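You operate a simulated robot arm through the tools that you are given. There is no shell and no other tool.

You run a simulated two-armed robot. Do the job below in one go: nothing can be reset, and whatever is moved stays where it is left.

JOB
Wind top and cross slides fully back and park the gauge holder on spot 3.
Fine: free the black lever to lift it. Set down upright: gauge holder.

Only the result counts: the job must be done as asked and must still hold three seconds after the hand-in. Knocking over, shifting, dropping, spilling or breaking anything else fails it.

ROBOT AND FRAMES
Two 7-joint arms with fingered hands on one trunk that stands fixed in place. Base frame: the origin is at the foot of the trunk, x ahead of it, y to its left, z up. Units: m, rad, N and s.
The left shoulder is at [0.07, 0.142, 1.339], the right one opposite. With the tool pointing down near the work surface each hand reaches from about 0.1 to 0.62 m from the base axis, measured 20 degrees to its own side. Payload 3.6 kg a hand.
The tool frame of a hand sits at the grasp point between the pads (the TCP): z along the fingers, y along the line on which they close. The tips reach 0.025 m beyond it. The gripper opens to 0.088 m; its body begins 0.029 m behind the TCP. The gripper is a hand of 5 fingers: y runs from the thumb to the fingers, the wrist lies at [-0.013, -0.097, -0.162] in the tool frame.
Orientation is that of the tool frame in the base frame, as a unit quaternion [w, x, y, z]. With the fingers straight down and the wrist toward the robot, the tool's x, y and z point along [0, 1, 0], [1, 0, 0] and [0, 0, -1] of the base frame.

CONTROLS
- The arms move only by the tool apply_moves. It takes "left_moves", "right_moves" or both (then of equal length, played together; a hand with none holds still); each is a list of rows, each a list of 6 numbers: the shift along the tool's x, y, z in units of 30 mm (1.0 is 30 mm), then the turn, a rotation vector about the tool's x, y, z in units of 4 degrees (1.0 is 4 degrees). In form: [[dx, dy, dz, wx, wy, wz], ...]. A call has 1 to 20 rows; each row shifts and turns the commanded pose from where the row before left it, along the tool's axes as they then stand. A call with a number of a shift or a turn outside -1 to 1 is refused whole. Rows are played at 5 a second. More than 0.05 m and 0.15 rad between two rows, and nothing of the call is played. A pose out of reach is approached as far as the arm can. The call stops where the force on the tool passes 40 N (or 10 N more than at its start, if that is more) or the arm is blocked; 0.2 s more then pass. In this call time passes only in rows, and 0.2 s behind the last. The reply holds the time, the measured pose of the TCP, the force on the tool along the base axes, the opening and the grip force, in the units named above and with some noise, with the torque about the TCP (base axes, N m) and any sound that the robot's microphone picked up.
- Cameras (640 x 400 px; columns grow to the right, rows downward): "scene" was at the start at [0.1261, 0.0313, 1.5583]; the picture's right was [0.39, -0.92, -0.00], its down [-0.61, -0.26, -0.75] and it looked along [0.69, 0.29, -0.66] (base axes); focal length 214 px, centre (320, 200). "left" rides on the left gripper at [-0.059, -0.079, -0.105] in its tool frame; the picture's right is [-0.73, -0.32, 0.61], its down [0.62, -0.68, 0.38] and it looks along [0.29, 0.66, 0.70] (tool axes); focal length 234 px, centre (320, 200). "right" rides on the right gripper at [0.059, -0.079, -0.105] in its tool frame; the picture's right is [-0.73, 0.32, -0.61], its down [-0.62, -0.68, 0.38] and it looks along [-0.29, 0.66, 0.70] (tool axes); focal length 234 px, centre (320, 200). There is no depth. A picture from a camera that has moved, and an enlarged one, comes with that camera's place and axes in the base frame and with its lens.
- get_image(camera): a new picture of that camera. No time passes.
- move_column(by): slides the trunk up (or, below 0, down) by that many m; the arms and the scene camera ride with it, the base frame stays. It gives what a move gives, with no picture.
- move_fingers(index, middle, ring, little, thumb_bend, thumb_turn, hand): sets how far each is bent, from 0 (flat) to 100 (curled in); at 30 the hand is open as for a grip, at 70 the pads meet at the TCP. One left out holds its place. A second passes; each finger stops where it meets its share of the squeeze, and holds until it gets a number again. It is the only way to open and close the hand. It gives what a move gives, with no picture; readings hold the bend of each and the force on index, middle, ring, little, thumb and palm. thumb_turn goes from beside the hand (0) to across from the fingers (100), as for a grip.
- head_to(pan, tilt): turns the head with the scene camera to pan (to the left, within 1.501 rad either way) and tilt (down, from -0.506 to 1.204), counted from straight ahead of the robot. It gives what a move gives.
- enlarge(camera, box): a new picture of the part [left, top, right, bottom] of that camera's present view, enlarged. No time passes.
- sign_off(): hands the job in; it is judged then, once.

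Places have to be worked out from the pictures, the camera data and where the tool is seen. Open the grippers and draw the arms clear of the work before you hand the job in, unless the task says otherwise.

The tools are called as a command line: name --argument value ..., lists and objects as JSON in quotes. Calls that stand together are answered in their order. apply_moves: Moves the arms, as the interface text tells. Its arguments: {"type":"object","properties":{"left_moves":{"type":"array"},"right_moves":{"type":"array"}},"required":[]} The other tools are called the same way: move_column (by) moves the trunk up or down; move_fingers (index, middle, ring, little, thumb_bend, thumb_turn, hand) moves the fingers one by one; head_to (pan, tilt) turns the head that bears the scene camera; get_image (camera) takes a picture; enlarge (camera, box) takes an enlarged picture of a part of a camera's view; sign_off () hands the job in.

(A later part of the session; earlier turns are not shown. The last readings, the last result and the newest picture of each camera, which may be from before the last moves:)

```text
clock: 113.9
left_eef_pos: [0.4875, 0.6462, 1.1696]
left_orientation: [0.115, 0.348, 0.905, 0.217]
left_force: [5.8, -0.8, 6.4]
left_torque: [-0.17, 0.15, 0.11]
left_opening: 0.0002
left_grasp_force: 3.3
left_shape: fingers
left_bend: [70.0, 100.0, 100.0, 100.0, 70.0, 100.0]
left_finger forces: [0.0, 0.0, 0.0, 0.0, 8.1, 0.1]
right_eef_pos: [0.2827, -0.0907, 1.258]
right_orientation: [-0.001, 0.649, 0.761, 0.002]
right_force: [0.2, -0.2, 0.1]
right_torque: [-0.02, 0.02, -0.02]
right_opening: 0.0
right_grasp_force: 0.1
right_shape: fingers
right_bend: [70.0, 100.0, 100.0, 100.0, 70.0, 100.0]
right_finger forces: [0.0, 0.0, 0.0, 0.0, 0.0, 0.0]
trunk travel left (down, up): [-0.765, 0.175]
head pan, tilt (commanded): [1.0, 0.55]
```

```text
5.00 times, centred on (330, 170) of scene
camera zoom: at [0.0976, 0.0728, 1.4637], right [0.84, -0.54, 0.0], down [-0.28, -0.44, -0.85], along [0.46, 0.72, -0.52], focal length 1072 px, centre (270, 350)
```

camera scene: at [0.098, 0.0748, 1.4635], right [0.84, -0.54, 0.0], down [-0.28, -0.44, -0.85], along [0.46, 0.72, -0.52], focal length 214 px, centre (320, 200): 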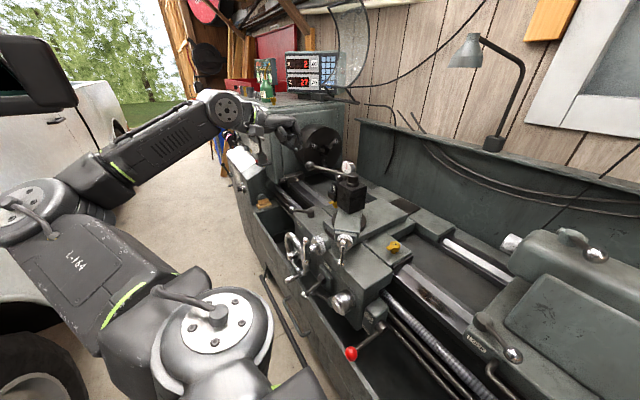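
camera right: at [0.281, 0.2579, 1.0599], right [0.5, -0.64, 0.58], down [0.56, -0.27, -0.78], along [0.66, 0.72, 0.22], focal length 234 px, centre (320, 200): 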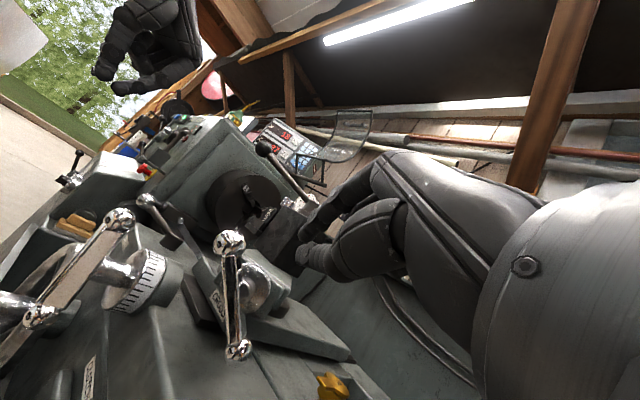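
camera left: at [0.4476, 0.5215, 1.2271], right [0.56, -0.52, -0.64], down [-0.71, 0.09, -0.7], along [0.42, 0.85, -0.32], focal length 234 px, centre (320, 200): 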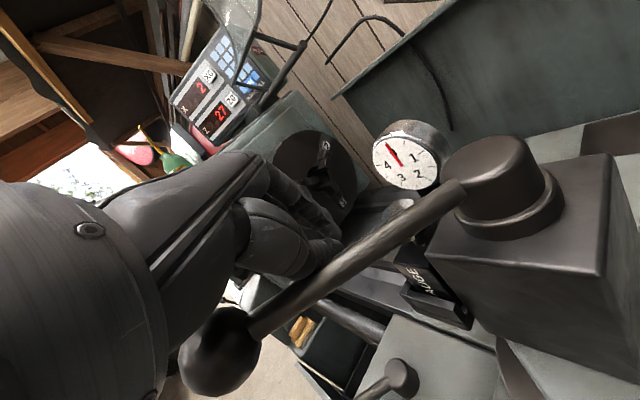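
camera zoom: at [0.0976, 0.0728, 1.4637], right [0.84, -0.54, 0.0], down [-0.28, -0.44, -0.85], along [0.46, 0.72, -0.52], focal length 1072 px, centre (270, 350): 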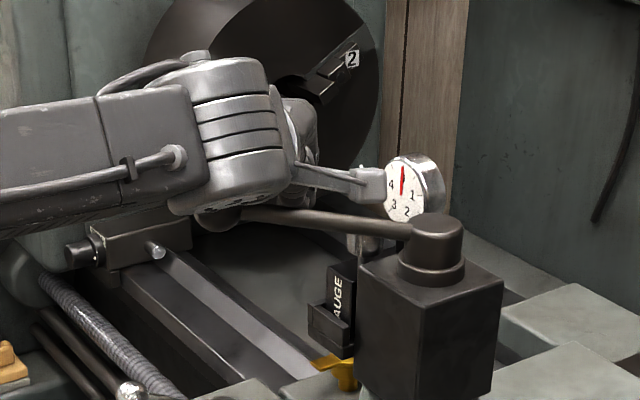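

The lever swings (≈8 N). I keep pulling along its arc.

apply_moves --left_moves '[[0.004, -0.297, -0.161, 0, 0, 0], [0.004, -0.297, -0.161, 0, 0, 0], [0.004, -0.297, -0.161, 0, 0, 0], [-0.12, -0.241, -0.122, 0, 0, 0], [-0.12, -0.241, -0.122, 0, 0, 0], [-0.12, -0.241, -0.122, 0, 0, 0]]'

get_image --camera "left"

enlarge --camera "scene" --box '[280, 130, 380, 210]'

```text
clock: 115.3
left_eef_pos: [0.4575, 0.6008, 1.1699]
left_orientation: [0.116, 0.347, 0.905, 0.218]
left_force: [0.9, 1.8, 0.6]
left_torque: [-0.01, 0.02, -0.01]
left_opening: 0.0004
left_grasp_force: 1.2
left_shape: fingers
left_bend: [70.0, 100.0, 100.0, 100.0, 70.0, 100.0]
left_finger forces: [0.0, 0.0, 0.0, 0.0, 1.5, 0.1]
right_eef_pos: [0.2827, -0.0892, 1.2587]
right_orientation: [0.0, 0.649, 0.761, 0.0]
right_force: [0.5, 0.1, 0.3]
right_torque: [-0.03, 0.03, 0.0]
right_opening: 0.0
right_grasp_force: 0.1
right_shape: fingers
right_bend: [70.0, 100.0, 100.0, 100.0, 70.0, 100.0]
right_finger forces: [0.0, 0.1, 0.1, 0.1, 0.1, 0.1]
trunk travel left (down, up): [-0.765, 0.175]
head pan, tilt (commanded): [1.0, 0.55]
```

```text
taken
camera left: at [0.4167, 0.4758, 1.2271], right [0.56, -0.52, -0.64], down [-0.71, 0.09, -0.7], along [0.42, 0.85, -0.32], focal length 234 px, centre (320, 200)
```

left: 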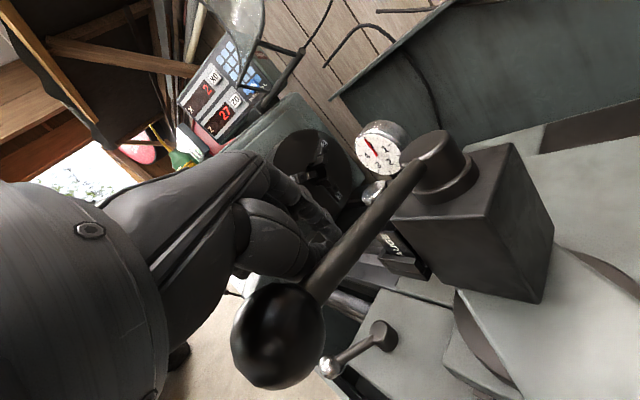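

```text
5.00 times, centred on (330, 170) of scene
camera zoom: at [0.0971, 0.0748, 1.4636], right [0.84, -0.54, 0.0], down [-0.28, -0.44, -0.85], along [0.46, 0.72, -0.52], focal length 1072 px, centre (270, 350)
```

zoom: 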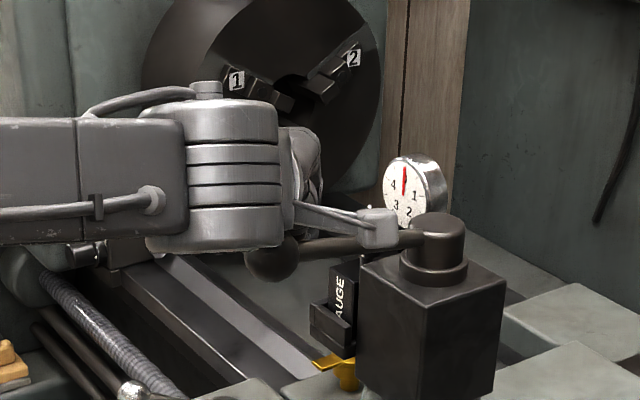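

The lever is at ~180° now with only 1.5 N. I continue another ~30°.

apply_moves --left_moves '[[-0.203, -0.218, -0.104, 0, 0, 0], [-0.203, -0.218, -0.104, 0, 0, 0], [-0.203, -0.218, -0.104, 0, 0, 0], [-0.238, -0.164, -0.073, 0, 0, 0], [-0.238, -0.164, -0.073, 0, 0, 0], [-0.238, -0.164, -0.073, 0, 0, 0]]'

get_image --camera "left"

enlarge --camera "scene" --box '[280, 130, 380, 210]'

```text
clock: 116.7
left_eef_pos: [0.459, 0.5516, 1.1706]
left_orientation: [0.117, 0.344, 0.906, 0.219]
left_force: [2.1, 23.2, 13.8]
left_torque: [-0.81, 0.37, -0.58]
left_opening: 0.0001
left_grasp_force: 13.4
left_shape: fingers
left_bend: [69.0, 100.0, 100.0, 100.0, 70.0, 100.0]
left_finger forces: [0.0, 0.0, 0.1, 0.1, 27.0, 0.1]
right_eef_pos: [0.2799, -0.0848, 1.2602]
right_orientation: [0.002, 0.65, 0.76, -0.001]
right_force: [-0.1, 0.2, -0.1]
right_torque: [0.0, -0.02, 0.02]
right_opening: 0.0003
right_grasp_force: 0.0
right_shape: fingers
right_bend: [70.0, 100.0, 100.0, 100.0, 70.0, 100.0]
right_finger forces: [0.0, 0.0, 0.0, 0.1, 0.0, 0.1]
trunk travel left (down, up): [-0.765, 0.175]
head pan, tilt (commanded): [1.0, 0.55]
```

```text
taken
camera left: at [0.4189, 0.4273, 1.2282], right [0.57, -0.52, -0.64], down [-0.71, 0.09, -0.7], along [0.42, 0.85, -0.32], focal length 234 px, centre (320, 200)
```

left: 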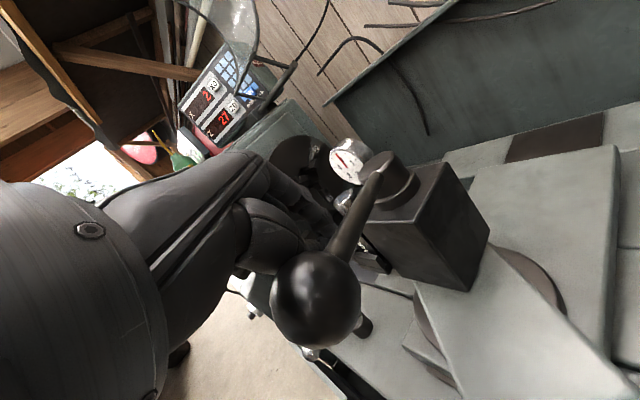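

```text
5.00 times, centred on (330, 170) of scene
camera zoom: at [0.0948, 0.0809, 1.4638], right [0.84, -0.54, 0.0], down [-0.28, -0.44, -0.85], along [0.46, 0.72, -0.52], focal length 1072 px, centre (270, 350)
```

zoom: 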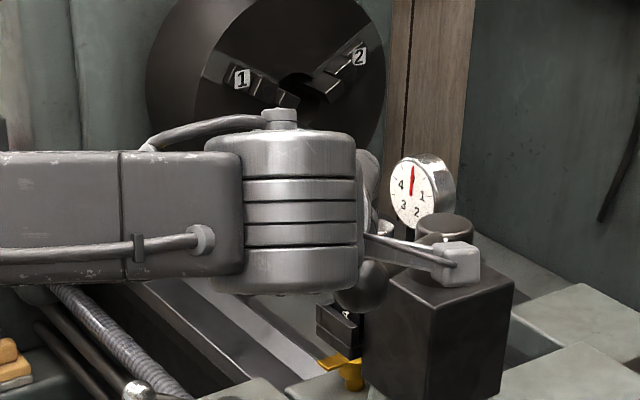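

The lever has reached its free-end stop (~60° swing, 27 N). I back off from it and lift the hand clear.

apply_moves --left_moves '[[0.17, 0.17, 0.08, 0, 0, 0], [0.3, 0.3, 0.14, 0, 0, 0], [-0.052, 0.422, -0.781, 0, 0, 0], [-0.052, 0.422, -0.781, 0, 0, 0], [-0.052, 0.422, -0.781, 0, 0, 0], [-0.052, 0.422, -0.781, 0, 0, 0]]'

get_image --camera "left"

enlarge --camera "scene" --box '[280, 130, 380, 210]'

```text
clock: 118.1
left_eef_pos: [0.4622, 0.5702, 1.2774]
left_orientation: [0.116, 0.347, 0.905, 0.217]
left_force: [-0.5, 0.2, 0.1]
left_torque: [0.0, 0.01, -0.02]
left_opening: 0.0
left_grasp_force: 0.1
left_shape: fingers
left_bend: [70.0, 100.0, 100.0, 100.0, 70.0, 100.0]
left_finger forces: [0.0, 0.1, 0.0, 0.0, 0.0, 0.0]
right_eef_pos: [0.283, -0.0895, 1.2592]
right_orientation: [-0.001, 0.649, 0.76, 0.001]
right_force: [-0.3, -0.3, 0.3]
right_torque: [0.0, -0.02, 0.04]
right_opening: 0.0
right_grasp_force: 0.0
right_shape: fingers
right_bend: [70.0, 100.0, 100.0, 100.0, 70.0, 100.0]
right_finger forces: [0.0, 0.0, 0.1, 0.0, 0.0, 0.0]
trunk travel left (down, up): [-0.765, 0.175]
head pan, tilt (commanded): [1.0, 0.55]
```

```text
taken
camera left: at [0.4211, 0.4444, 1.3346], right [0.56, -0.52, -0.64], down [-0.71, 0.09, -0.7], along [0.42, 0.85, -0.32], focal length 234 px, centre (320, 200)
```

left: 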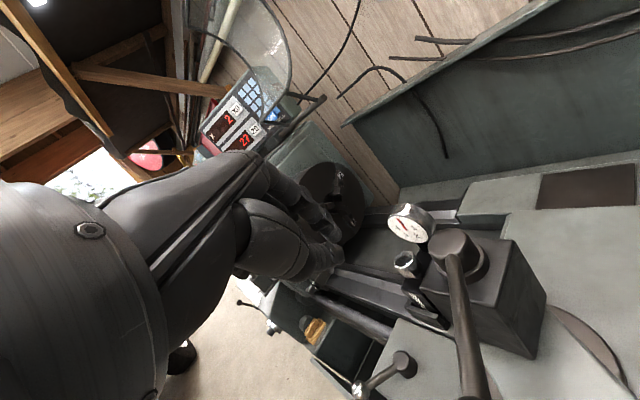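

```text
5.00 times, centred on (330, 170) of scene
camera zoom: at [0.0973, 0.0749, 1.4636], right [0.84, -0.54, 0.0], down [-0.28, -0.44, -0.85], along [0.46, 0.72, -0.52], focal length 1072 px, centre (270, 350)
```

zoom: 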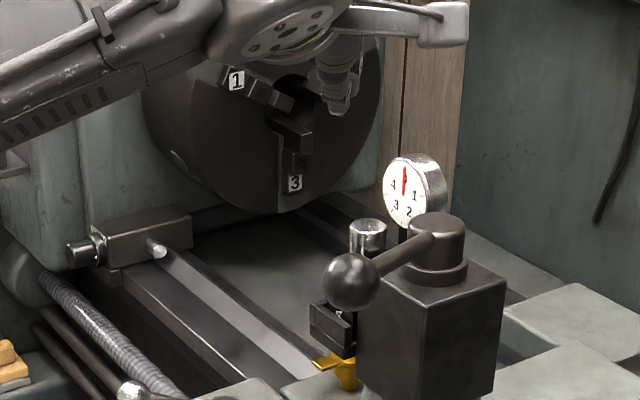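

The lever now points towards me, freed; X still shows 2. I zoom on the gauge holder to plan the grasp.

enlarge --camera "left" --box '[360, 180, 480, 340]'

enlarge --camera "scene" --box '[330, 150, 380, 200]'

head_to --pan 0.75 --tilt 0.55

get_image --camera "scene"

```text
2.50 times, centred on (420, 260) of left
camera zoom: at [0.4211, 0.4444, 1.3346], right [0.56, -0.52, -0.64], down [-0.71, 0.09, -0.7], along [0.42, 0.85, -0.32], focal length 585 px, centre (70, 50)
```

zoom: 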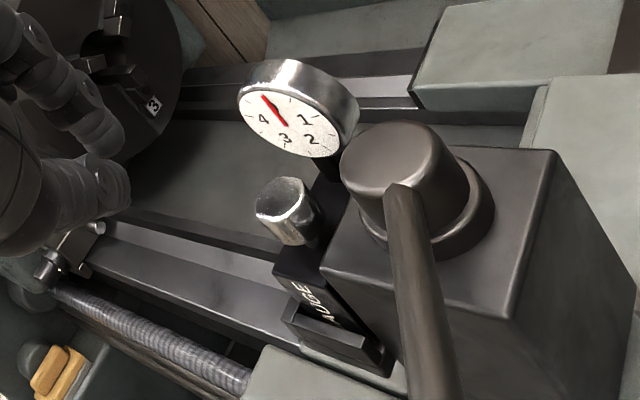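

```text
8.00 times, centred on (355, 175) of scene
camera zoom: at [0.0973, 0.0749, 1.4636], right [0.84, -0.54, 0.0], down [-0.28, -0.44, -0.85], along [0.46, 0.72, -0.52], focal length 1716 px, centre (40, 400)
```

zoom: 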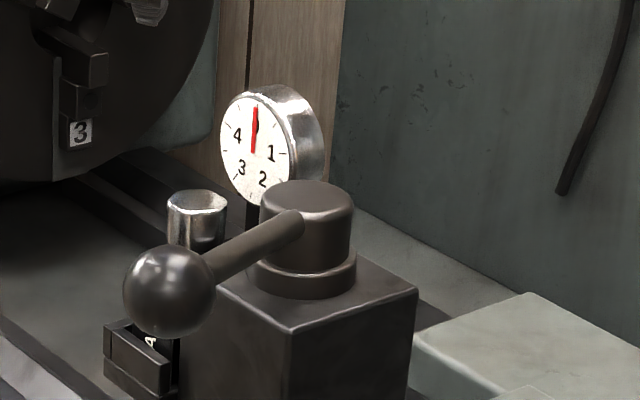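

```text
clock: 118.9
left_eef_pos: [0.4615, 0.5691, 1.2764]
left_orientation: [0.116, 0.347, 0.905, 0.218]
left_force: [0.7, 0.3, -0.2]
left_torque: [-0.03, -0.01, -0.03]
left_opening: 0.0
left_grasp_force: 0.0
left_shape: fingers
left_bend: [70.0, 100.0, 100.0, 100.0, 70.0, 100.0]
left_finger forces: [0.0, 0.0, 0.0, 0.0, 0.0, 0.0]
right_eef_pos: [0.2821, -0.0904, 1.2596]
right_orientation: [-0.002, 0.65, 0.76, 0.001]
right_force: [-1.0, -0.1, -0.3]
right_torque: [-0.02, 0.01, 0.0]
right_opening: 0.0001
right_grasp_force: 0.0
right_shape: fingers
right_bend: [70.0, 100.0, 100.0, 100.0, 70.0, 100.0]
right_finger forces: [0.0, 0.1, 0.0, 0.1, 0.1, 0.0]
trunk travel left (down, up): [-0.765, 0.175]
head pan, tilt (commanded): [0.75, 0.55]
```

```text
taken
camera scene: at [0.1143, 0.0603, 1.4636], right [0.68, -0.73, 0.0], down [-0.38, -0.36, -0.85], along [0.62, 0.58, -0.52], focal length 214 px, centre (320, 200)
```

scene: 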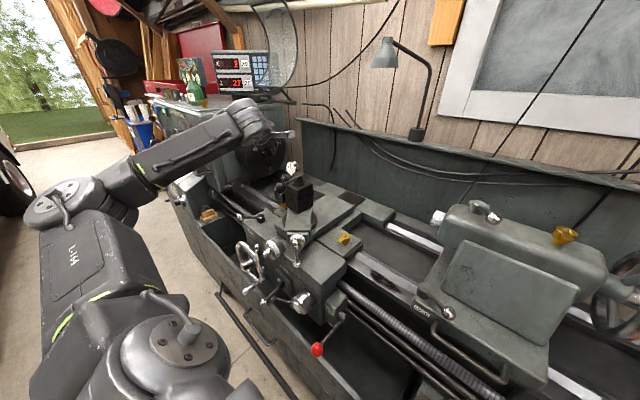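

The silver knob on the holder (top centre ≈(0.550, 0.6425, 1.127), Ø≈27 mm) is a good handle. I raise the trunk a little, turn the hand to yaw ≈30° with ≈17° tilt so thumb (front) and index/middle (behind) straddle the knob, and open those fingers.

move_column --by 0.04

apply_moves --left_moves '[[0, 0, 0, 0.59, -0.178, 0.858], [0, 0, 0, 0.59, -0.178, 0.858], [0, 0, 0, 0.59, -0.178, 0.858], [0, 0, 0, 0.59, -0.178, 0.858], [0, 0, 0, 0.59, -0.178, 0.858]]'

move_fingers --hand "left" --index 48 --middle 48 --ring 100 --little 100 --thumb_bend 48 --thumb_turn 100

get_image --camera "left"

```text
clock: 119.7
left_eef_pos: [0.4624, 0.5694, 1.3164]
left_orientation: [0.116, 0.348, 0.905, 0.217]
left_force: [-0.3, -0.1, -0.5]
left_torque: [0.02, 0.01, 0.04]
left_opening: 0.0
left_grasp_force: 0.1
left_shape: fingers
left_bend: [70.0, 100.0, 100.0, 100.0, 70.0, 100.0]
left_finger forces: [0.0, 0.0, 0.0, 0.1, 0.0, 0.0]
right_eef_pos: [0.2836, -0.0889, 1.2991]
right_orientation: [0.0, 0.649, 0.761, 0.001]
right_force: [-0.7, 0.8, 0.2]
right_torque: [-0.04, -0.01, 0.0]
right_opening: 0.0002
right_grasp_force: 0.1
right_shape: fingers
right_bend: [70.0, 100.0, 100.0, 100.0, 70.0, 100.0]
right_finger forces: [0.1, 0.0, 0.1, 0.0, 0.0, 0.0]
trunk travel left (down, up): [-0.805, 0.135]
head pan, tilt (commanded): [0.75, 0.55]
```

```text
clock: 120.9
left_eef_pos: [0.463, 0.5697, 1.316]
left_orientation: [0.074, 0.496, 0.856, 0.128]
left_force: [-0.3, 0.4, -0.1]
left_torque: [0.0, -0.03, 0.01]
left_opening: 0.0
left_grasp_force: 0.1
left_shape: fingers
left_bend: [70.0, 100.0, 100.0, 100.0, 70.0, 100.0]
left_finger forces: [0.0, 0.1, 0.1, 0.0, 0.0, 0.0]
right_eef_pos: [0.2841, -0.0895, 1.2991]
right_orientation: [-0.001, 0.649, 0.761, 0.001]
right_force: [-0.5, 0.2, 0.0]
right_torque: [0.0, 0.05, 0.03]
right_opening: 0.0
right_grasp_force: 0.0
right_shape: fingers
right_bend: [70.0, 100.0, 100.0, 100.0, 70.0, 100.0]
right_finger forces: [0.0, 0.0, 0.1, 0.0, 0.0, 0.1]
trunk travel left (down, up): [-0.805, 0.135]
head pan, tilt (commanded): [0.75, 0.55]
```

```text
clock: 121.9
left_eef_pos: [0.4613, 0.5697, 1.3152]
left_orientation: [0.073, 0.495, 0.857, 0.127]
left_force: [-0.1, 0.1, 0.1]
left_torque: [-0.01, -0.01, -0.01]
left_opening: 0.0455
left_grasp_force: 0.0
left_shape: fingers
left_bend: [48.0, 48.0, 100.0, 100.0, 48.0, 100.0]
left_finger forces: [0.0, 0.0, 0.1, 0.0, 0.0, 0.0]
right_eef_pos: [0.2828, -0.0889, 1.2996]
right_orientation: [0.0, 0.65, 0.76, 0.002]
right_force: [0.4, -0.4, -0.1]
right_torque: [0.0, 0.02, 0.03]
right_opening: 0.0
right_grasp_force: 0.0
right_shape: fingers
right_bend: [70.0, 100.0, 100.0, 100.0, 70.0, 100.0]
right_finger forces: [0.0, 0.0, 0.0, 0.0, 0.0, 0.0]
trunk travel left (down, up): [-0.805, 0.135]
head pan, tilt (commanded): [0.75, 0.55]
```

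```text
taken
camera left: at [0.3986, 0.4656, 1.3933], right [0.25, -0.69, -0.67], down [-0.78, 0.27, -0.57], along [0.58, 0.67, -0.47], focal length 234 px, centre (320, 200)
```

left: 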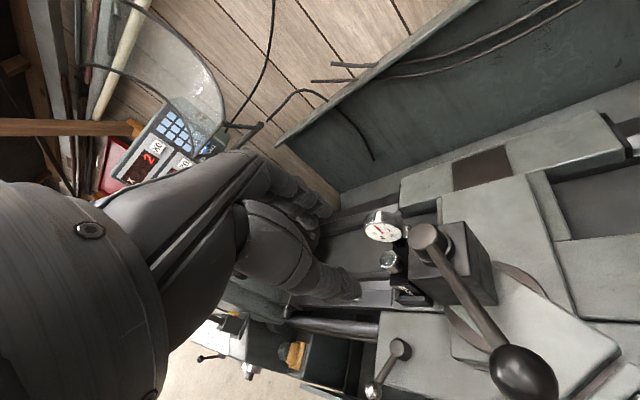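

Orientation is right (yaw 30°, tilt 17°, opening 46 mm). I zoom on the knob for an exact fix from this view.

enlarge --camera "left" --box '[340, 190, 460, 310]'

enlarge --camera "scene" --box '[260, 150, 330, 220]'

```text
3.33 times, centred on (400, 250) of left
camera zoom: at [0.3986, 0.4656, 1.3933], right [0.25, -0.69, -0.67], down [-0.78, 0.27, -0.57], along [0.58, 0.67, -0.47], focal length 781 px, centre (53, 33)
```

zoom: 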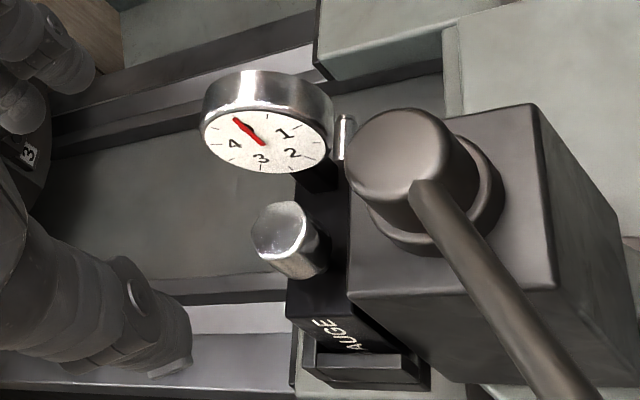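

```text
5.71 times, centred on (295, 185) of scene
camera zoom: at [0.1142, 0.0603, 1.5036], right [0.68, -0.73, 0.0], down [-0.38, -0.36, -0.85], along [0.62, 0.58, -0.52], focal length 1226 px, centre (463, 286)
```

zoom: 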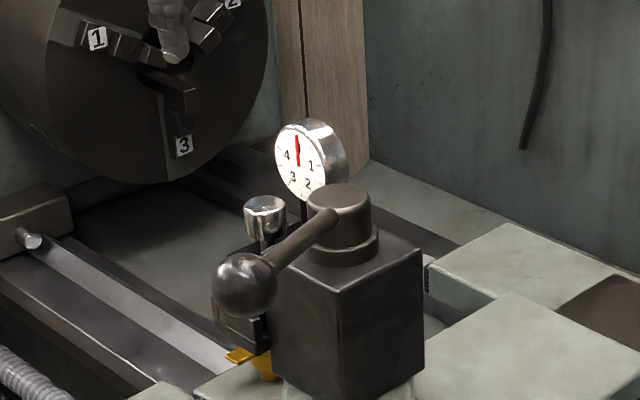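

Excellent agreement: knob top centre (0.542, 0.634, 1.135), dial centre (0.573, 0.632, 1.153). I narrow the opening slightly and approach along the finger direction to a point 80 mm before the grasp.

move_fingers --hand "left" --index 51 --middle 51 --thumb_bend 51

apply_moves --left_moves '[[0.102, 0.302, 0.821, 0, 0, 0], [0.102, 0.302, 0.821, 0, 0, 0], [0.102, 0.302, 0.821, 0, 0, 0], [0.102, 0.302, 0.821, 0, 0, 0], [0.102, 0.302, 0.821, 0, 0, 0]]'

get_image --camera "left"

enlarge --camera "left" --box '[280, 180, 440, 320]'

enlarge --camera "scene" --box '[240, 130, 330, 220]'

```text
clock: 122.9
left_eef_pos: [0.4621, 0.5692, 1.3157]
left_orientation: [0.073, 0.494, 0.857, 0.128]
left_force: [0.7, -0.2, 0.3]
left_torque: [0.02, -0.02, -0.01]
left_opening: 0.0394
left_grasp_force: 0.1
left_shape: fingers
left_bend: [51.0, 51.0, 100.0, 100.0, 51.0, 100.0]
left_finger forces: [0.0, 0.1, 0.0, 0.0, 0.1, 0.1]
right_eef_pos: [0.2823, -0.0892, 1.2996]
right_orientation: [-0.001, 0.649, 0.761, 0.001]
right_force: [0.2, 0.2, 0.8]
right_torque: [0.0, 0.02, 0.0]
right_opening: 0.0
right_grasp_force: 0.1
right_shape: fingers
right_bend: [70.0, 100.0, 100.0, 100.0, 70.0, 100.0]
right_finger forces: [0.0, 0.1, 0.0, 0.1, 0.0, 0.0]
trunk travel left (down, up): [-0.805, 0.135]
head pan, tilt (commanded): [0.75, 0.55]
```

```text
clock: 124.1
left_eef_pos: [0.5226, 0.6237, 1.21]
left_orientation: [0.073, 0.494, 0.857, 0.127]
left_force: [-0.5, -1.2, 0.7]
left_torque: [0.02, 0.04, 0.0]
left_opening: 0.0397
left_grasp_force: 0.0
left_shape: fingers
left_bend: [51.0, 51.0, 100.0, 100.0, 51.0, 100.0]
left_finger forces: [0.1, 0.0, 0.1, 0.0, 0.1, 0.1]
right_eef_pos: [0.2848, -0.0906, 1.3]
right_orientation: [0.0, 0.65, 0.76, 0.0]
right_force: [-0.6, 0.0, -0.1]
right_torque: [-0.02, -0.01, 0.03]
right_opening: 0.0001
right_grasp_force: 0.1
right_shape: fingers
right_bend: [70.0, 100.0, 100.0, 100.0, 70.0, 100.0]
right_finger forces: [0.1, 0.1, 0.0, 0.1, 0.0, 0.1]
trunk travel left (down, up): [-0.805, 0.135]
head pan, tilt (commanded): [0.75, 0.55]
```

```text
taken
camera left: at [0.4595, 0.5196, 1.2875], right [0.25, -0.69, -0.68], down [-0.78, 0.27, -0.56], along [0.57, 0.67, -0.47], focal length 234 px, centre (320, 200)
```

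left: 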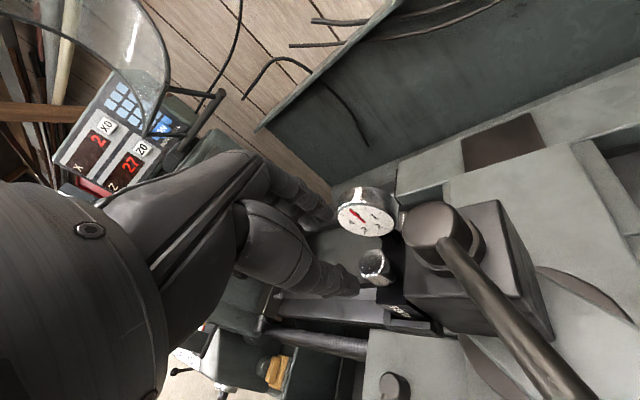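

```text
2.86 times, centred on (360, 250) of left
camera zoom: at [0.4595, 0.5196, 1.2875], right [0.25, -0.69, -0.68], down [-0.78, 0.27, -0.56], along [0.57, 0.67, -0.47], focal length 669 px, centre (206, 57)
```

zoom: 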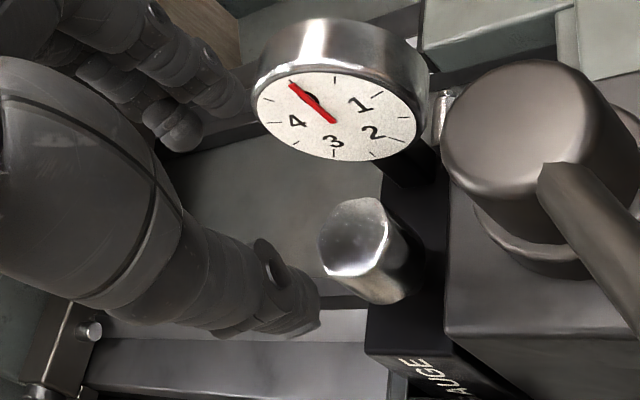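

```text
4.44 times, centred on (285, 175) of scene
camera zoom: at [0.1155, 0.0611, 1.5035], right [0.68, -0.73, 0.0], down [-0.38, -0.36, -0.85], along [0.62, 0.58, -0.52], focal length 953 px, centre (476, 311)
```

zoom: 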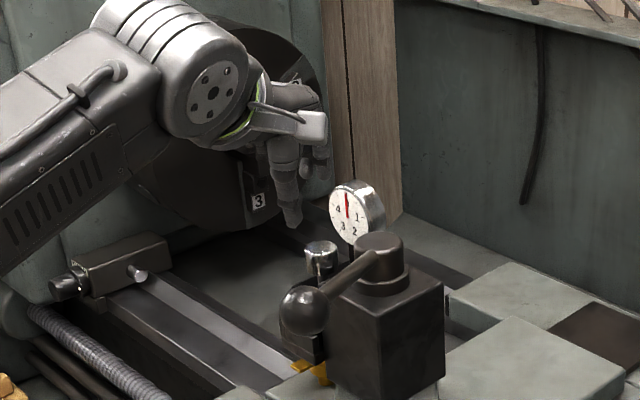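

The grasp point projects exactly onto the knob. I advance along the fingers in steps and check for contact.

apply_moves --left_moves '[[0, 0, 0.8, 0, 0, 0], [0, 0, 0.8, 0, 0, 0], [0, 0, 0.6, 0, 0, 0]]'

enlarge --camera "left" --box '[260, 160, 420, 300]'

enlarge --camera "scene" --box '[240, 130, 330, 220]'

```text
clock: 124.9
left_eef_pos: [0.5399, 0.631, 1.1494]
left_orientation: [0.074, 0.495, 0.856, 0.128]
left_force: [-0.3, -0.2, -0.3]
left_torque: [-0.02, 0.01, 0.0]
left_opening: 0.0394
left_grasp_force: 0.0
left_shape: fingers
left_bend: [51.0, 51.0, 100.0, 100.0, 51.0, 100.0]
left_finger forces: [0.1, 0.1, 0.0, 0.0, 0.0, 0.0]
right_eef_pos: [0.2833, -0.0898, 1.3002]
right_orientation: [-0.001, 0.649, 0.761, 0.001]
right_force: [0.5, -0.6, 0.3]
right_torque: [0.0, -0.01, 0.0]
right_opening: 0.0
right_grasp_force: 0.0
right_shape: fingers
right_bend: [70.0, 100.0, 100.0, 100.0, 70.0, 100.0]
right_finger forces: [0.0, 0.0, 0.0, 0.2, 0.1, 0.0]
trunk travel left (down, up): [-0.805, 0.135]
head pan, tilt (commanded): [0.75, 0.55]
```

```text
2.86 times, centred on (340, 230) of left
camera zoom: at [0.4764, 0.528, 1.2268], right [0.25, -0.69, -0.67], down [-0.78, 0.27, -0.57], along [0.58, 0.67, -0.47], focal length 669 px, centre (263, 114)
```

zoom: 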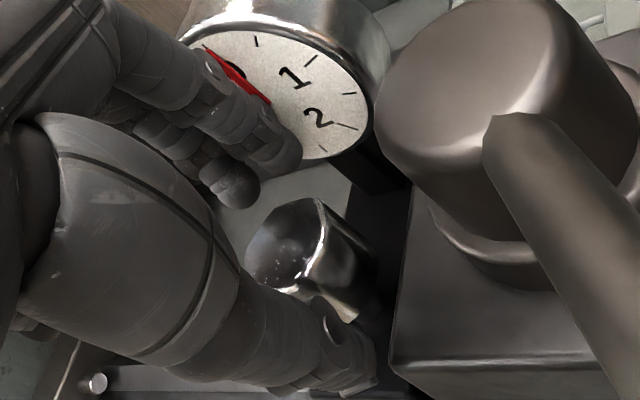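

```text
4.44 times, centred on (285, 175) of scene
camera zoom: at [0.1144, 0.0604, 1.5037], right [0.68, -0.73, 0.0], down [-0.38, -0.36, -0.85], along [0.62, 0.58, -0.52], focal length 953 px, centre (476, 311)
```

zoom: 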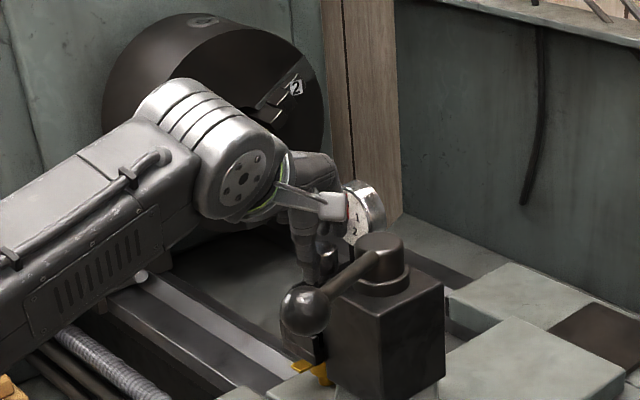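

The knob lies between thumb and index/middle, with the index just in front of the dial face. I go the last 15 mm.

apply_moves --left_moves '[[0, 0, 0.3, 0, 0, 0], [0, 0, 0.22, 0, 0, 0]]'

enlarge --camera "left" --box '[260, 160, 420, 300]'

```text
clock: 125.5
left_eef_pos: [0.5426, 0.6349, 1.1355]
left_orientation: [0.073, 0.494, 0.857, 0.128]
left_force: [-1.7, 1.5, 1.3]
left_torque: [0.0, 0.01, 0.01]
left_opening: 0.0362
left_grasp_force: 1.8
left_shape: fingers
left_bend: [53.0, 51.0, 100.0, 100.0, 52.0, 100.0]
left_finger forces: [1.7, 0.0, 0.0, 0.0, 1.5, 0.1]
right_eef_pos: [0.2819, -0.0889, 1.3004]
right_orientation: [0.0, 0.65, 0.76, 0.002]
right_force: [0.2, 0.3, 0.3]
right_torque: [0.02, -0.02, 0.04]
right_opening: 0.0002
right_grasp_force: 0.0
right_shape: fingers
right_bend: [70.0, 100.0, 100.0, 100.0, 70.0, 100.0]
right_finger forces: [0.0, 0.0, 0.0, 0.0, 0.0, 0.1]
trunk travel left (down, up): [-0.805, 0.135]
head pan, tilt (commanded): [0.75, 0.55]
```

```text
2.86 times, centred on (340, 230) of left
camera zoom: at [0.4792, 0.5306, 1.2125], right [0.25, -0.69, -0.67], down [-0.78, 0.27, -0.57], along [0.57, 0.67, -0.47], focal length 669 px, centre (263, 114)
```

zoom: 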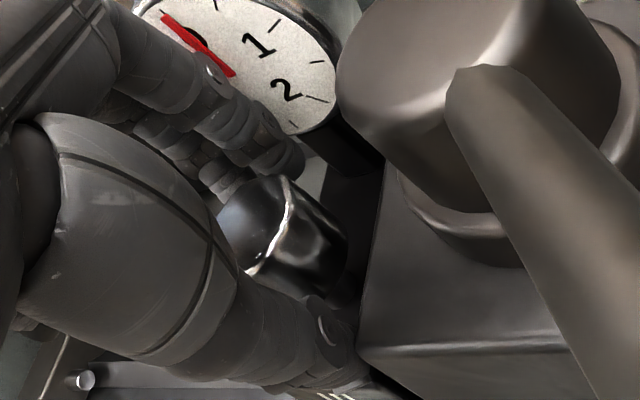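

Light contacts only. I close thumb, index and middle on the knob.

move_fingers --hand "left" --index 68 --middle 68 --thumb_bend 68

enlarge --camera "left" --box '[260, 160, 420, 300]'

enlarge --camera "scene" --box '[260, 150, 330, 220]'

```text
clock: 126.5
left_eef_pos: [0.5439, 0.6342, 1.1362]
left_orientation: [0.073, 0.493, 0.857, 0.128]
left_force: [0.0, 1.1, 0.0]
left_torque: [-0.02, 0.03, 0.0]
left_opening: 0.0187
left_grasp_force: 6.1
left_shape: fingers
left_bend: [63.0, 63.0, 100.0, 100.0, 59.0, 100.0]
left_finger forces: [3.1, 3.4, 0.0, 0.0, 6.7, 0.1]
right_eef_pos: [0.2838, -0.0886, 1.2991]
right_orientation: [-0.001, 0.65, 0.76, 0.001]
right_force: [-0.1, -0.4, -0.1]
right_torque: [-0.02, -0.01, -0.02]
right_opening: 0.0
right_grasp_force: 0.0
right_shape: fingers
right_bend: [70.0, 100.0, 100.0, 100.0, 70.0, 100.0]
right_finger forces: [0.1, 0.0, 0.0, 0.0, 0.0, 0.1]
trunk travel left (down, up): [-0.805, 0.135]
head pan, tilt (commanded): [0.75, 0.55]
```

```text
2.86 times, centred on (340, 230) of left
camera zoom: at [0.4805, 0.5302, 1.212], right [0.25, -0.69, -0.67], down [-0.78, 0.27, -0.57], along [0.57, 0.67, -0.47], focal length 669 px, centre (263, 114)
```

zoom: 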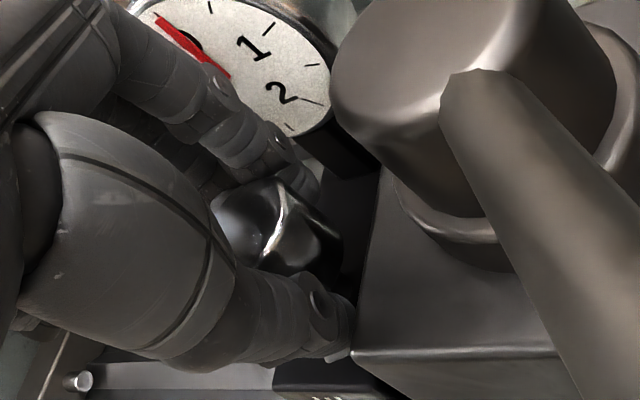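

```text
5.71 times, centred on (295, 185) of scene
camera zoom: at [0.1145, 0.0606, 1.5036], right [0.68, -0.73, 0.0], down [-0.38, -0.36, -0.85], along [0.62, 0.58, -0.52], focal length 1226 px, centre (463, 286)
```

zoom: 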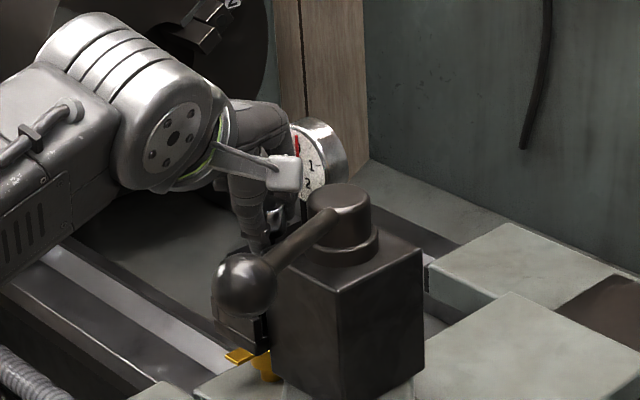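

Gripped (thumb 6.7 N vs index+middle 6.5 N). I command a bit more closure to see whether the squeeze can be raised.

move_fingers --hand "left" --index 85 --middle 85 --thumb_bend 85

apply_moves --left_moves '[[0, 0.048, -0.16, 0, 0, 0]]'

enlarge --camera "left" --box '[260, 160, 420, 300]'

```text
clock: 127.5
left_eef_pos: [0.5444, 0.6342, 1.1351]
left_orientation: [0.073, 0.495, 0.857, 0.127]
left_force: [0.8, 0.6, -0.2]
left_torque: [0.02, 0.01, -0.04]
left_opening: 0.0151
left_grasp_force: 19.5
left_shape: fingers
left_bend: [71.0, 62.0, 100.0, 100.0, 65.0, 100.0]
left_finger forces: [9.3, 9.9, 0.0, 0.1, 19.6, 0.0]
right_eef_pos: [0.2842, -0.0877, 1.2998]
right_orientation: [0.0, 0.65, 0.76, 0.0]
right_force: [-0.4, -0.6, 0.6]
right_torque: [0.0, 0.02, -0.01]
right_opening: 0.0
right_grasp_force: 0.0
right_shape: fingers
right_bend: [70.0, 100.0, 100.0, 100.0, 70.0, 100.0]
right_finger forces: [0.0, 0.1, 0.0, 0.0, 0.0, 0.0]
trunk travel left (down, up): [-0.805, 0.135]
head pan, tilt (commanded): [0.75, 0.55]
```

```text
clock: 127.9
left_eef_pos: [0.5452, 0.6349, 1.138]
left_orientation: [0.073, 0.494, 0.857, 0.127]
left_force: [0.4, 1.2, -6.7]
left_torque: [-0.01, 0.04, -0.05]
left_opening: 0.0153
left_grasp_force: 19.7
left_shape: fingers
left_bend: [71.0, 62.0, 100.0, 100.0, 65.0, 100.0]
left_finger forces: [9.9, 10.3, 0.1, 0.0, 19.2, 0.0]
right_eef_pos: [0.2853, -0.0885, 1.2995]
right_orientation: [0.0, 0.65, 0.76, 0.0]
right_force: [0.2, -0.7, 0.0]
right_torque: [0.01, -0.01, 0.0]
right_opening: 0.0
right_grasp_force: 0.1
right_shape: fingers
right_bend: [70.0, 100.0, 100.0, 100.0, 70.0, 100.0]
right_finger forces: [0.0, 0.0, 0.0, 0.0, 0.1, 0.0]
trunk travel left (down, up): [-0.805, 0.135]
head pan, tilt (commanded): [0.75, 0.55]
```

```text
2.86 times, centred on (340, 230) of left
camera zoom: at [0.4819, 0.5316, 1.2149], right [0.25, -0.7, -0.67], down [-0.78, 0.27, -0.56], along [0.57, 0.67, -0.48], focal length 669 px, centre (263, 114)
```

zoom: 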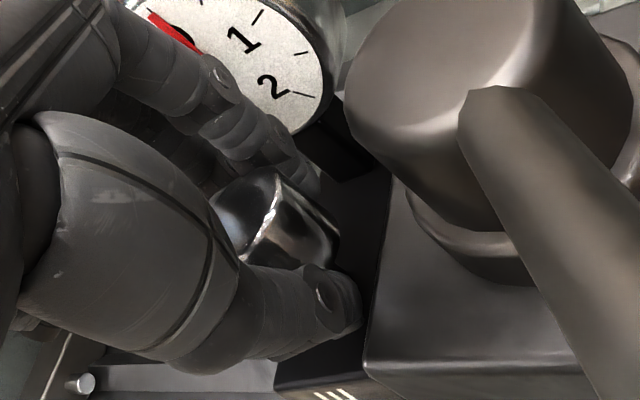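

The squeeze rose to 19.5 N and the dial moves with the hand: the holder is sliding up. I continue lifting straight up.

apply_moves --left_moves '[[0, 0.145, -0.48, 0, 0, 0], [0, 0.145, -0.48, 0, 0, 0]]'

enlarge --camera "left" --box '[260, 160, 420, 300]'

enlarge --camera "scene" --box '[260, 140, 330, 210]'

```text
clock: 128.5
left_eef_pos: [0.5432, 0.6356, 1.1678]
left_orientation: [0.074, 0.495, 0.857, 0.127]
left_force: [-0.3, -0.5, -6.6]
left_torque: [-0.03, 0.13, -0.01]
left_opening: 0.0147
left_grasp_force: 19.8
left_shape: fingers
left_bend: [71.0, 62.0, 100.0, 100.0, 66.0, 100.0]
left_finger forces: [10.9, 10.4, 0.1, 0.0, 18.9, 0.0]
right_eef_pos: [0.2848, -0.0889, 1.2997]
right_orientation: [0.001, 0.65, 0.76, 0.0]
right_force: [0.5, 0.0, 0.5]
right_torque: [0.02, -0.02, -0.01]
right_opening: 0.0
right_grasp_force: 0.1
right_shape: fingers
right_bend: [70.0, 100.0, 100.0, 100.0, 70.0, 100.0]
right_finger forces: [0.0, 0.0, 0.1, 0.0, 0.0, 0.0]
trunk travel left (down, up): [-0.805, 0.135]
head pan, tilt (commanded): [0.75, 0.55]
```

```text
2.86 times, centred on (340, 230) of left
camera zoom: at [0.4812, 0.5312, 1.246], right [0.25, -0.7, -0.67], down [-0.78, 0.27, -0.56], along [0.57, 0.67, -0.48], focal length 669 px, centre (263, 114)
```

zoom: 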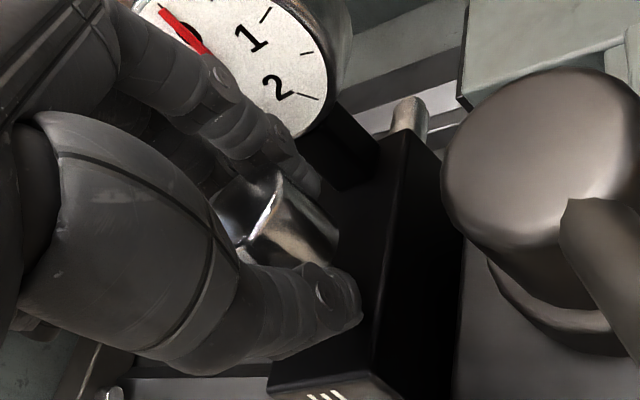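

```text
5.71 times, centred on (295, 175) of scene
camera zoom: at [0.1155, 0.0615, 1.5035], right [0.68, -0.73, 0.0], down [-0.38, -0.36, -0.85], along [0.62, 0.58, -0.52], focal length 1226 px, centre (463, 343)
```

zoom: 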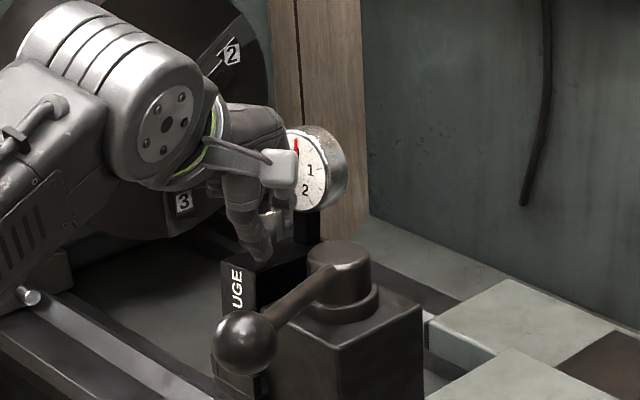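

The holder rises cleanly (steady 6.6 N weight). I lift a further 75 mm to clear the post.

apply_moves --left_moves '[[0, 0.145, -0.48, 0, 0, 0], [0, 0.145, -0.48, 0, 0, 0], [0, 0.145, -0.48, 0, 0, 0], [0, 0.145, -0.48, 0, 0, 0], [0, 0.145, -0.48, 0, 0, 0]]'

enlarge --camera "left" --box '[240, 130, 480, 330]'

enlarge --camera "scene" --box '[230, 110, 330, 210]'

```text
clock: 129.7
left_eef_pos: [0.5446, 0.6343, 1.2431]
left_orientation: [0.074, 0.494, 0.857, 0.128]
left_force: [-0.5, 0.1, -5.8]
left_torque: [-0.05, 0.11, -0.01]
left_opening: 0.0142
left_grasp_force: 20.3
left_shape: fingers
left_bend: [71.0, 62.0, 100.0, 100.0, 67.0, 100.0]
left_finger forces: [11.1, 10.2, 0.1, 0.1, 19.0, 0.1]
right_eef_pos: [0.2842, -0.0888, 1.2999]
right_orientation: [-0.001, 0.65, 0.76, 0.001]
right_force: [-0.6, 0.3, -0.2]
right_torque: [0.0, -0.04, 0.03]
right_opening: 0.0
right_grasp_force: 0.1
right_shape: fingers
right_bend: [70.0, 100.0, 100.0, 100.0, 70.0, 100.0]
right_finger forces: [0.1, 0.0, 0.0, 0.0, 0.1, 0.0]
trunk travel left (down, up): [-0.805, 0.135]
head pan, tilt (commanded): [0.75, 0.55]
```

```text
2.00 times, centred on (360, 230) of left
camera zoom: at [0.4814, 0.5307, 1.3203], right [0.25, -0.7, -0.67], down [-0.78, 0.27, -0.56], along [0.57, 0.67, -0.48], focal length 468 px, centre (240, 140)
```

zoom: 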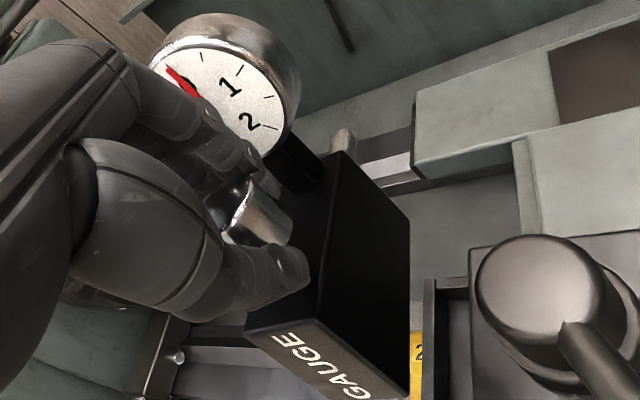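

```text
4.00 times, centred on (280, 160) of scene
camera zoom: at [0.1157, 0.0612, 1.5035], right [0.68, -0.73, 0.0], down [-0.38, -0.36, -0.85], along [0.62, 0.58, -0.52], focal length 858 px, centre (480, 360)
```

zoom: 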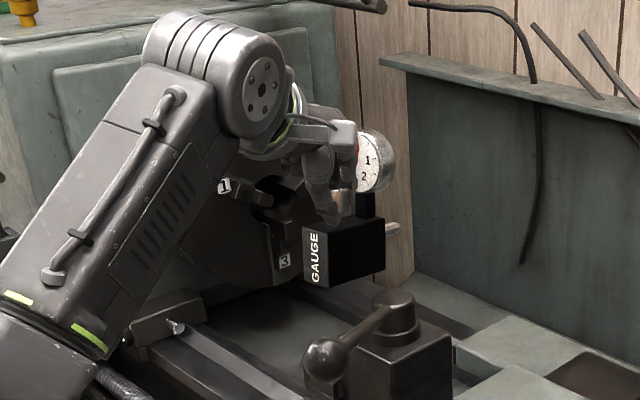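

The gauge holder is free of the post (block with the GAUGE label, bottom now ≈1.155). I raise the trunk 0.1 m for clearance, and look at the cabinet to fix spot 3.

move_column --by 0.1

head_to --pan -0.45 --tilt 1.0

get_image --camera "scene"

```text
clock: 131.1
left_eef_pos: [0.5437, 0.635, 1.3436]
left_orientation: [0.074, 0.494, 0.857, 0.127]
left_force: [0.4, 0.3, -5.2]
left_torque: [-0.01, 0.11, -0.01]
left_opening: 0.0146
left_grasp_force: 20.2
left_shape: fingers
left_bend: [71.0, 62.0, 100.0, 100.0, 67.0, 100.0]
left_finger forces: [11.0, 10.2, 0.1, 0.0, 18.8, 0.0]
right_eef_pos: [0.2835, -0.0886, 1.4]
right_orientation: [0.001, 0.649, 0.761, 0.0]
right_force: [0.2, -0.4, 0.0]
right_torque: [0.0, 0.0, -0.02]
right_opening: 0.0
right_grasp_force: 0.0
right_shape: fingers
right_bend: [70.0, 100.0, 100.0, 100.0, 70.0, 100.0]
right_finger forces: [0.0, 0.0, 0.1, 0.1, 0.0, 0.0]
trunk travel left (down, up): [-0.905, 0.035]
head pan, tilt (commanded): [0.75, 0.55]
```

```text
clock: 132.5
left_eef_pos: [0.5446, 0.6353, 1.3423]
left_orientation: [0.073, 0.494, 0.857, 0.127]
left_force: [0.3, -0.5, -5.7]
left_torque: [-0.04, 0.13, 0.0]
left_opening: 0.0144
left_grasp_force: 20.3
left_shape: fingers
left_bend: [71.0, 62.0, 100.0, 100.0, 67.0, 100.0]
left_finger forces: [11.0, 10.1, 0.0, 0.1, 18.8, 0.0]
right_eef_pos: [0.2836, -0.0879, 1.4006]
right_orientation: [0.0, 0.649, 0.761, 0.0]
right_force: [0.4, -0.4, -0.1]
right_torque: [0.01, -0.04, 0.02]
right_opening: 0.0001
right_grasp_force: 0.0
right_shape: fingers
right_bend: [70.0, 100.0, 100.0, 100.0, 70.0, 100.0]
right_finger forces: [0.0, 0.0, 0.1, 0.1, 0.0, 0.0]
trunk travel left (down, up): [-0.905, 0.035]
head pan, tilt (commanded): [-0.45, 1.0]
```

```text
taken
camera scene: at [0.1127, -0.0298, 1.567], right [-0.43, -0.9, 0.0], down [-0.76, 0.37, -0.54], along [0.49, -0.24, -0.84], focal length 214 px, centre (320, 200)
```

scene: 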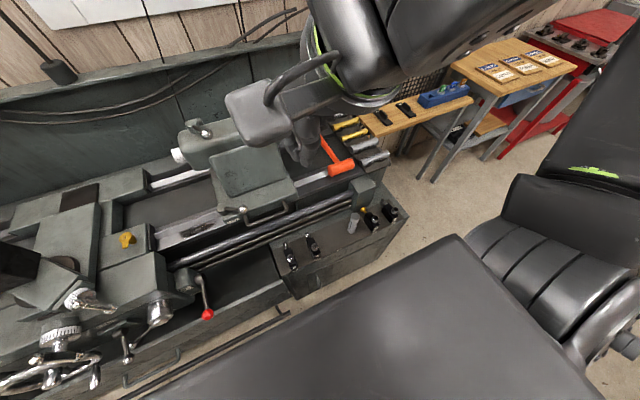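

I zoom on the cabinet top.

enlarge --camera "scene" --box '[265, 180, 425, 300]'

enlarge --camera "scene" --box '[300, 230, 380, 290]'

```text
3.33 times, centred on (345, 240) of scene
camera zoom: at [0.1127, -0.0298, 1.567], right [-0.43, -0.9, 0.0], down [-0.76, 0.37, -0.54], along [0.49, -0.24, -0.84], focal length 715 px, centre (237, 67)
```

zoom: 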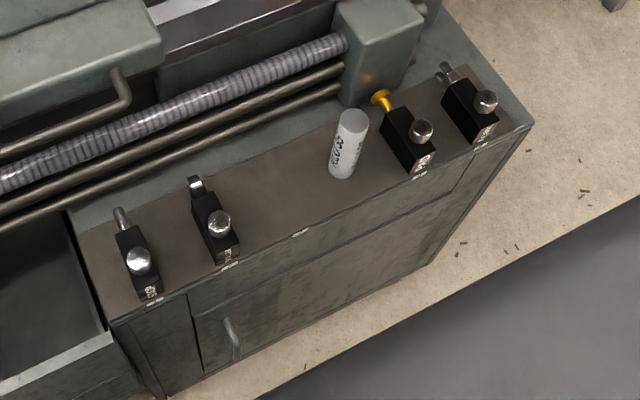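

```text
6.67 times, centred on (340, 260) of scene
camera zoom: at [0.1127, -0.0298, 1.567], right [-0.43, -0.9, 0.0], down [-0.76, 0.37, -0.54], along [0.49, -0.24, -0.84], focal length 1430 px, centre (187, -200)
```

zoom: 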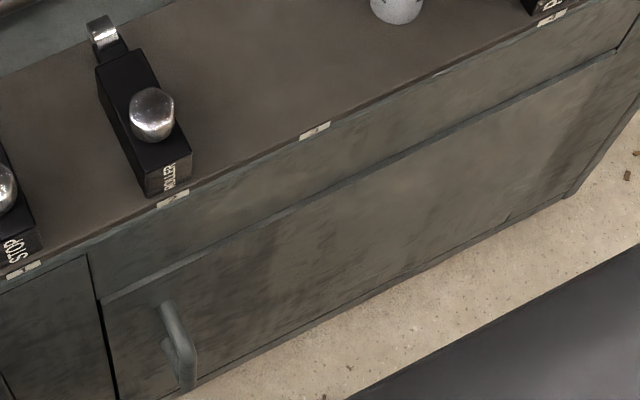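

I verify the number on the middle label and look at the holders' exact places.

enlarge --camera "scene" --box '[329, 242, 349, 257]'

enlarge --camera "scene" --box '[285, 215, 365, 275]'

enlarge --camera "scene" --box '[340, 190, 410, 250]'

```text
16.00 times, centred on (339, 250) of scene
camera zoom: at [0.1127, -0.0298, 1.567], right [-0.43, -0.9, 0.0], down [-0.76, 0.37, -0.54], along [0.49, -0.24, -0.84], focal length 3432 px, centre (16, -592)
```

zoom: 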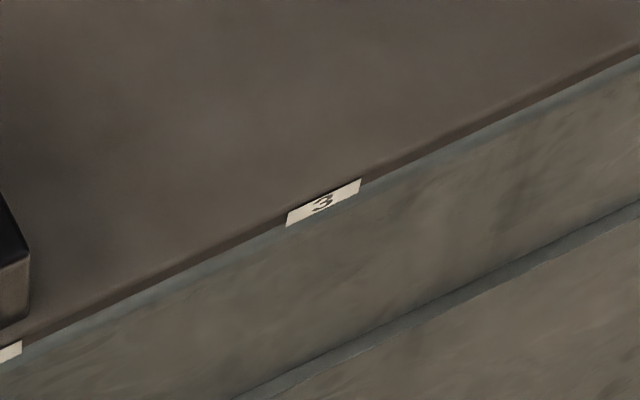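

```text
6.67 times, centred on (325, 245) of scene
camera zoom: at [0.1127, -0.0298, 1.567], right [-0.43, -0.9, 0.0], down [-0.76, 0.37, -0.54], along [0.49, -0.24, -0.84], focal length 1430 px, centre (287, -100)
```

zoom: 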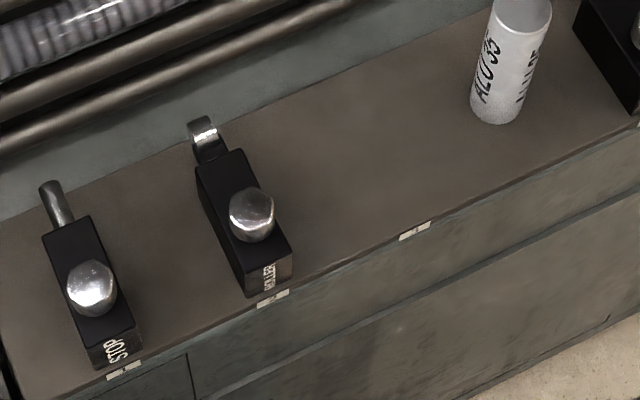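

```text
6.67 times, centred on (375, 220) of scene
camera zoom: at [0.1127, -0.0298, 1.567], right [-0.43, -0.9, 0.0], down [-0.76, 0.37, -0.54], along [0.49, -0.24, -0.84], focal length 1430 px, centre (-47, 67)
```

zoom: 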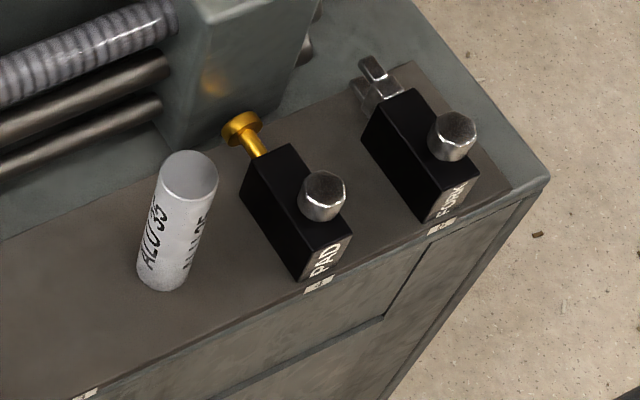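

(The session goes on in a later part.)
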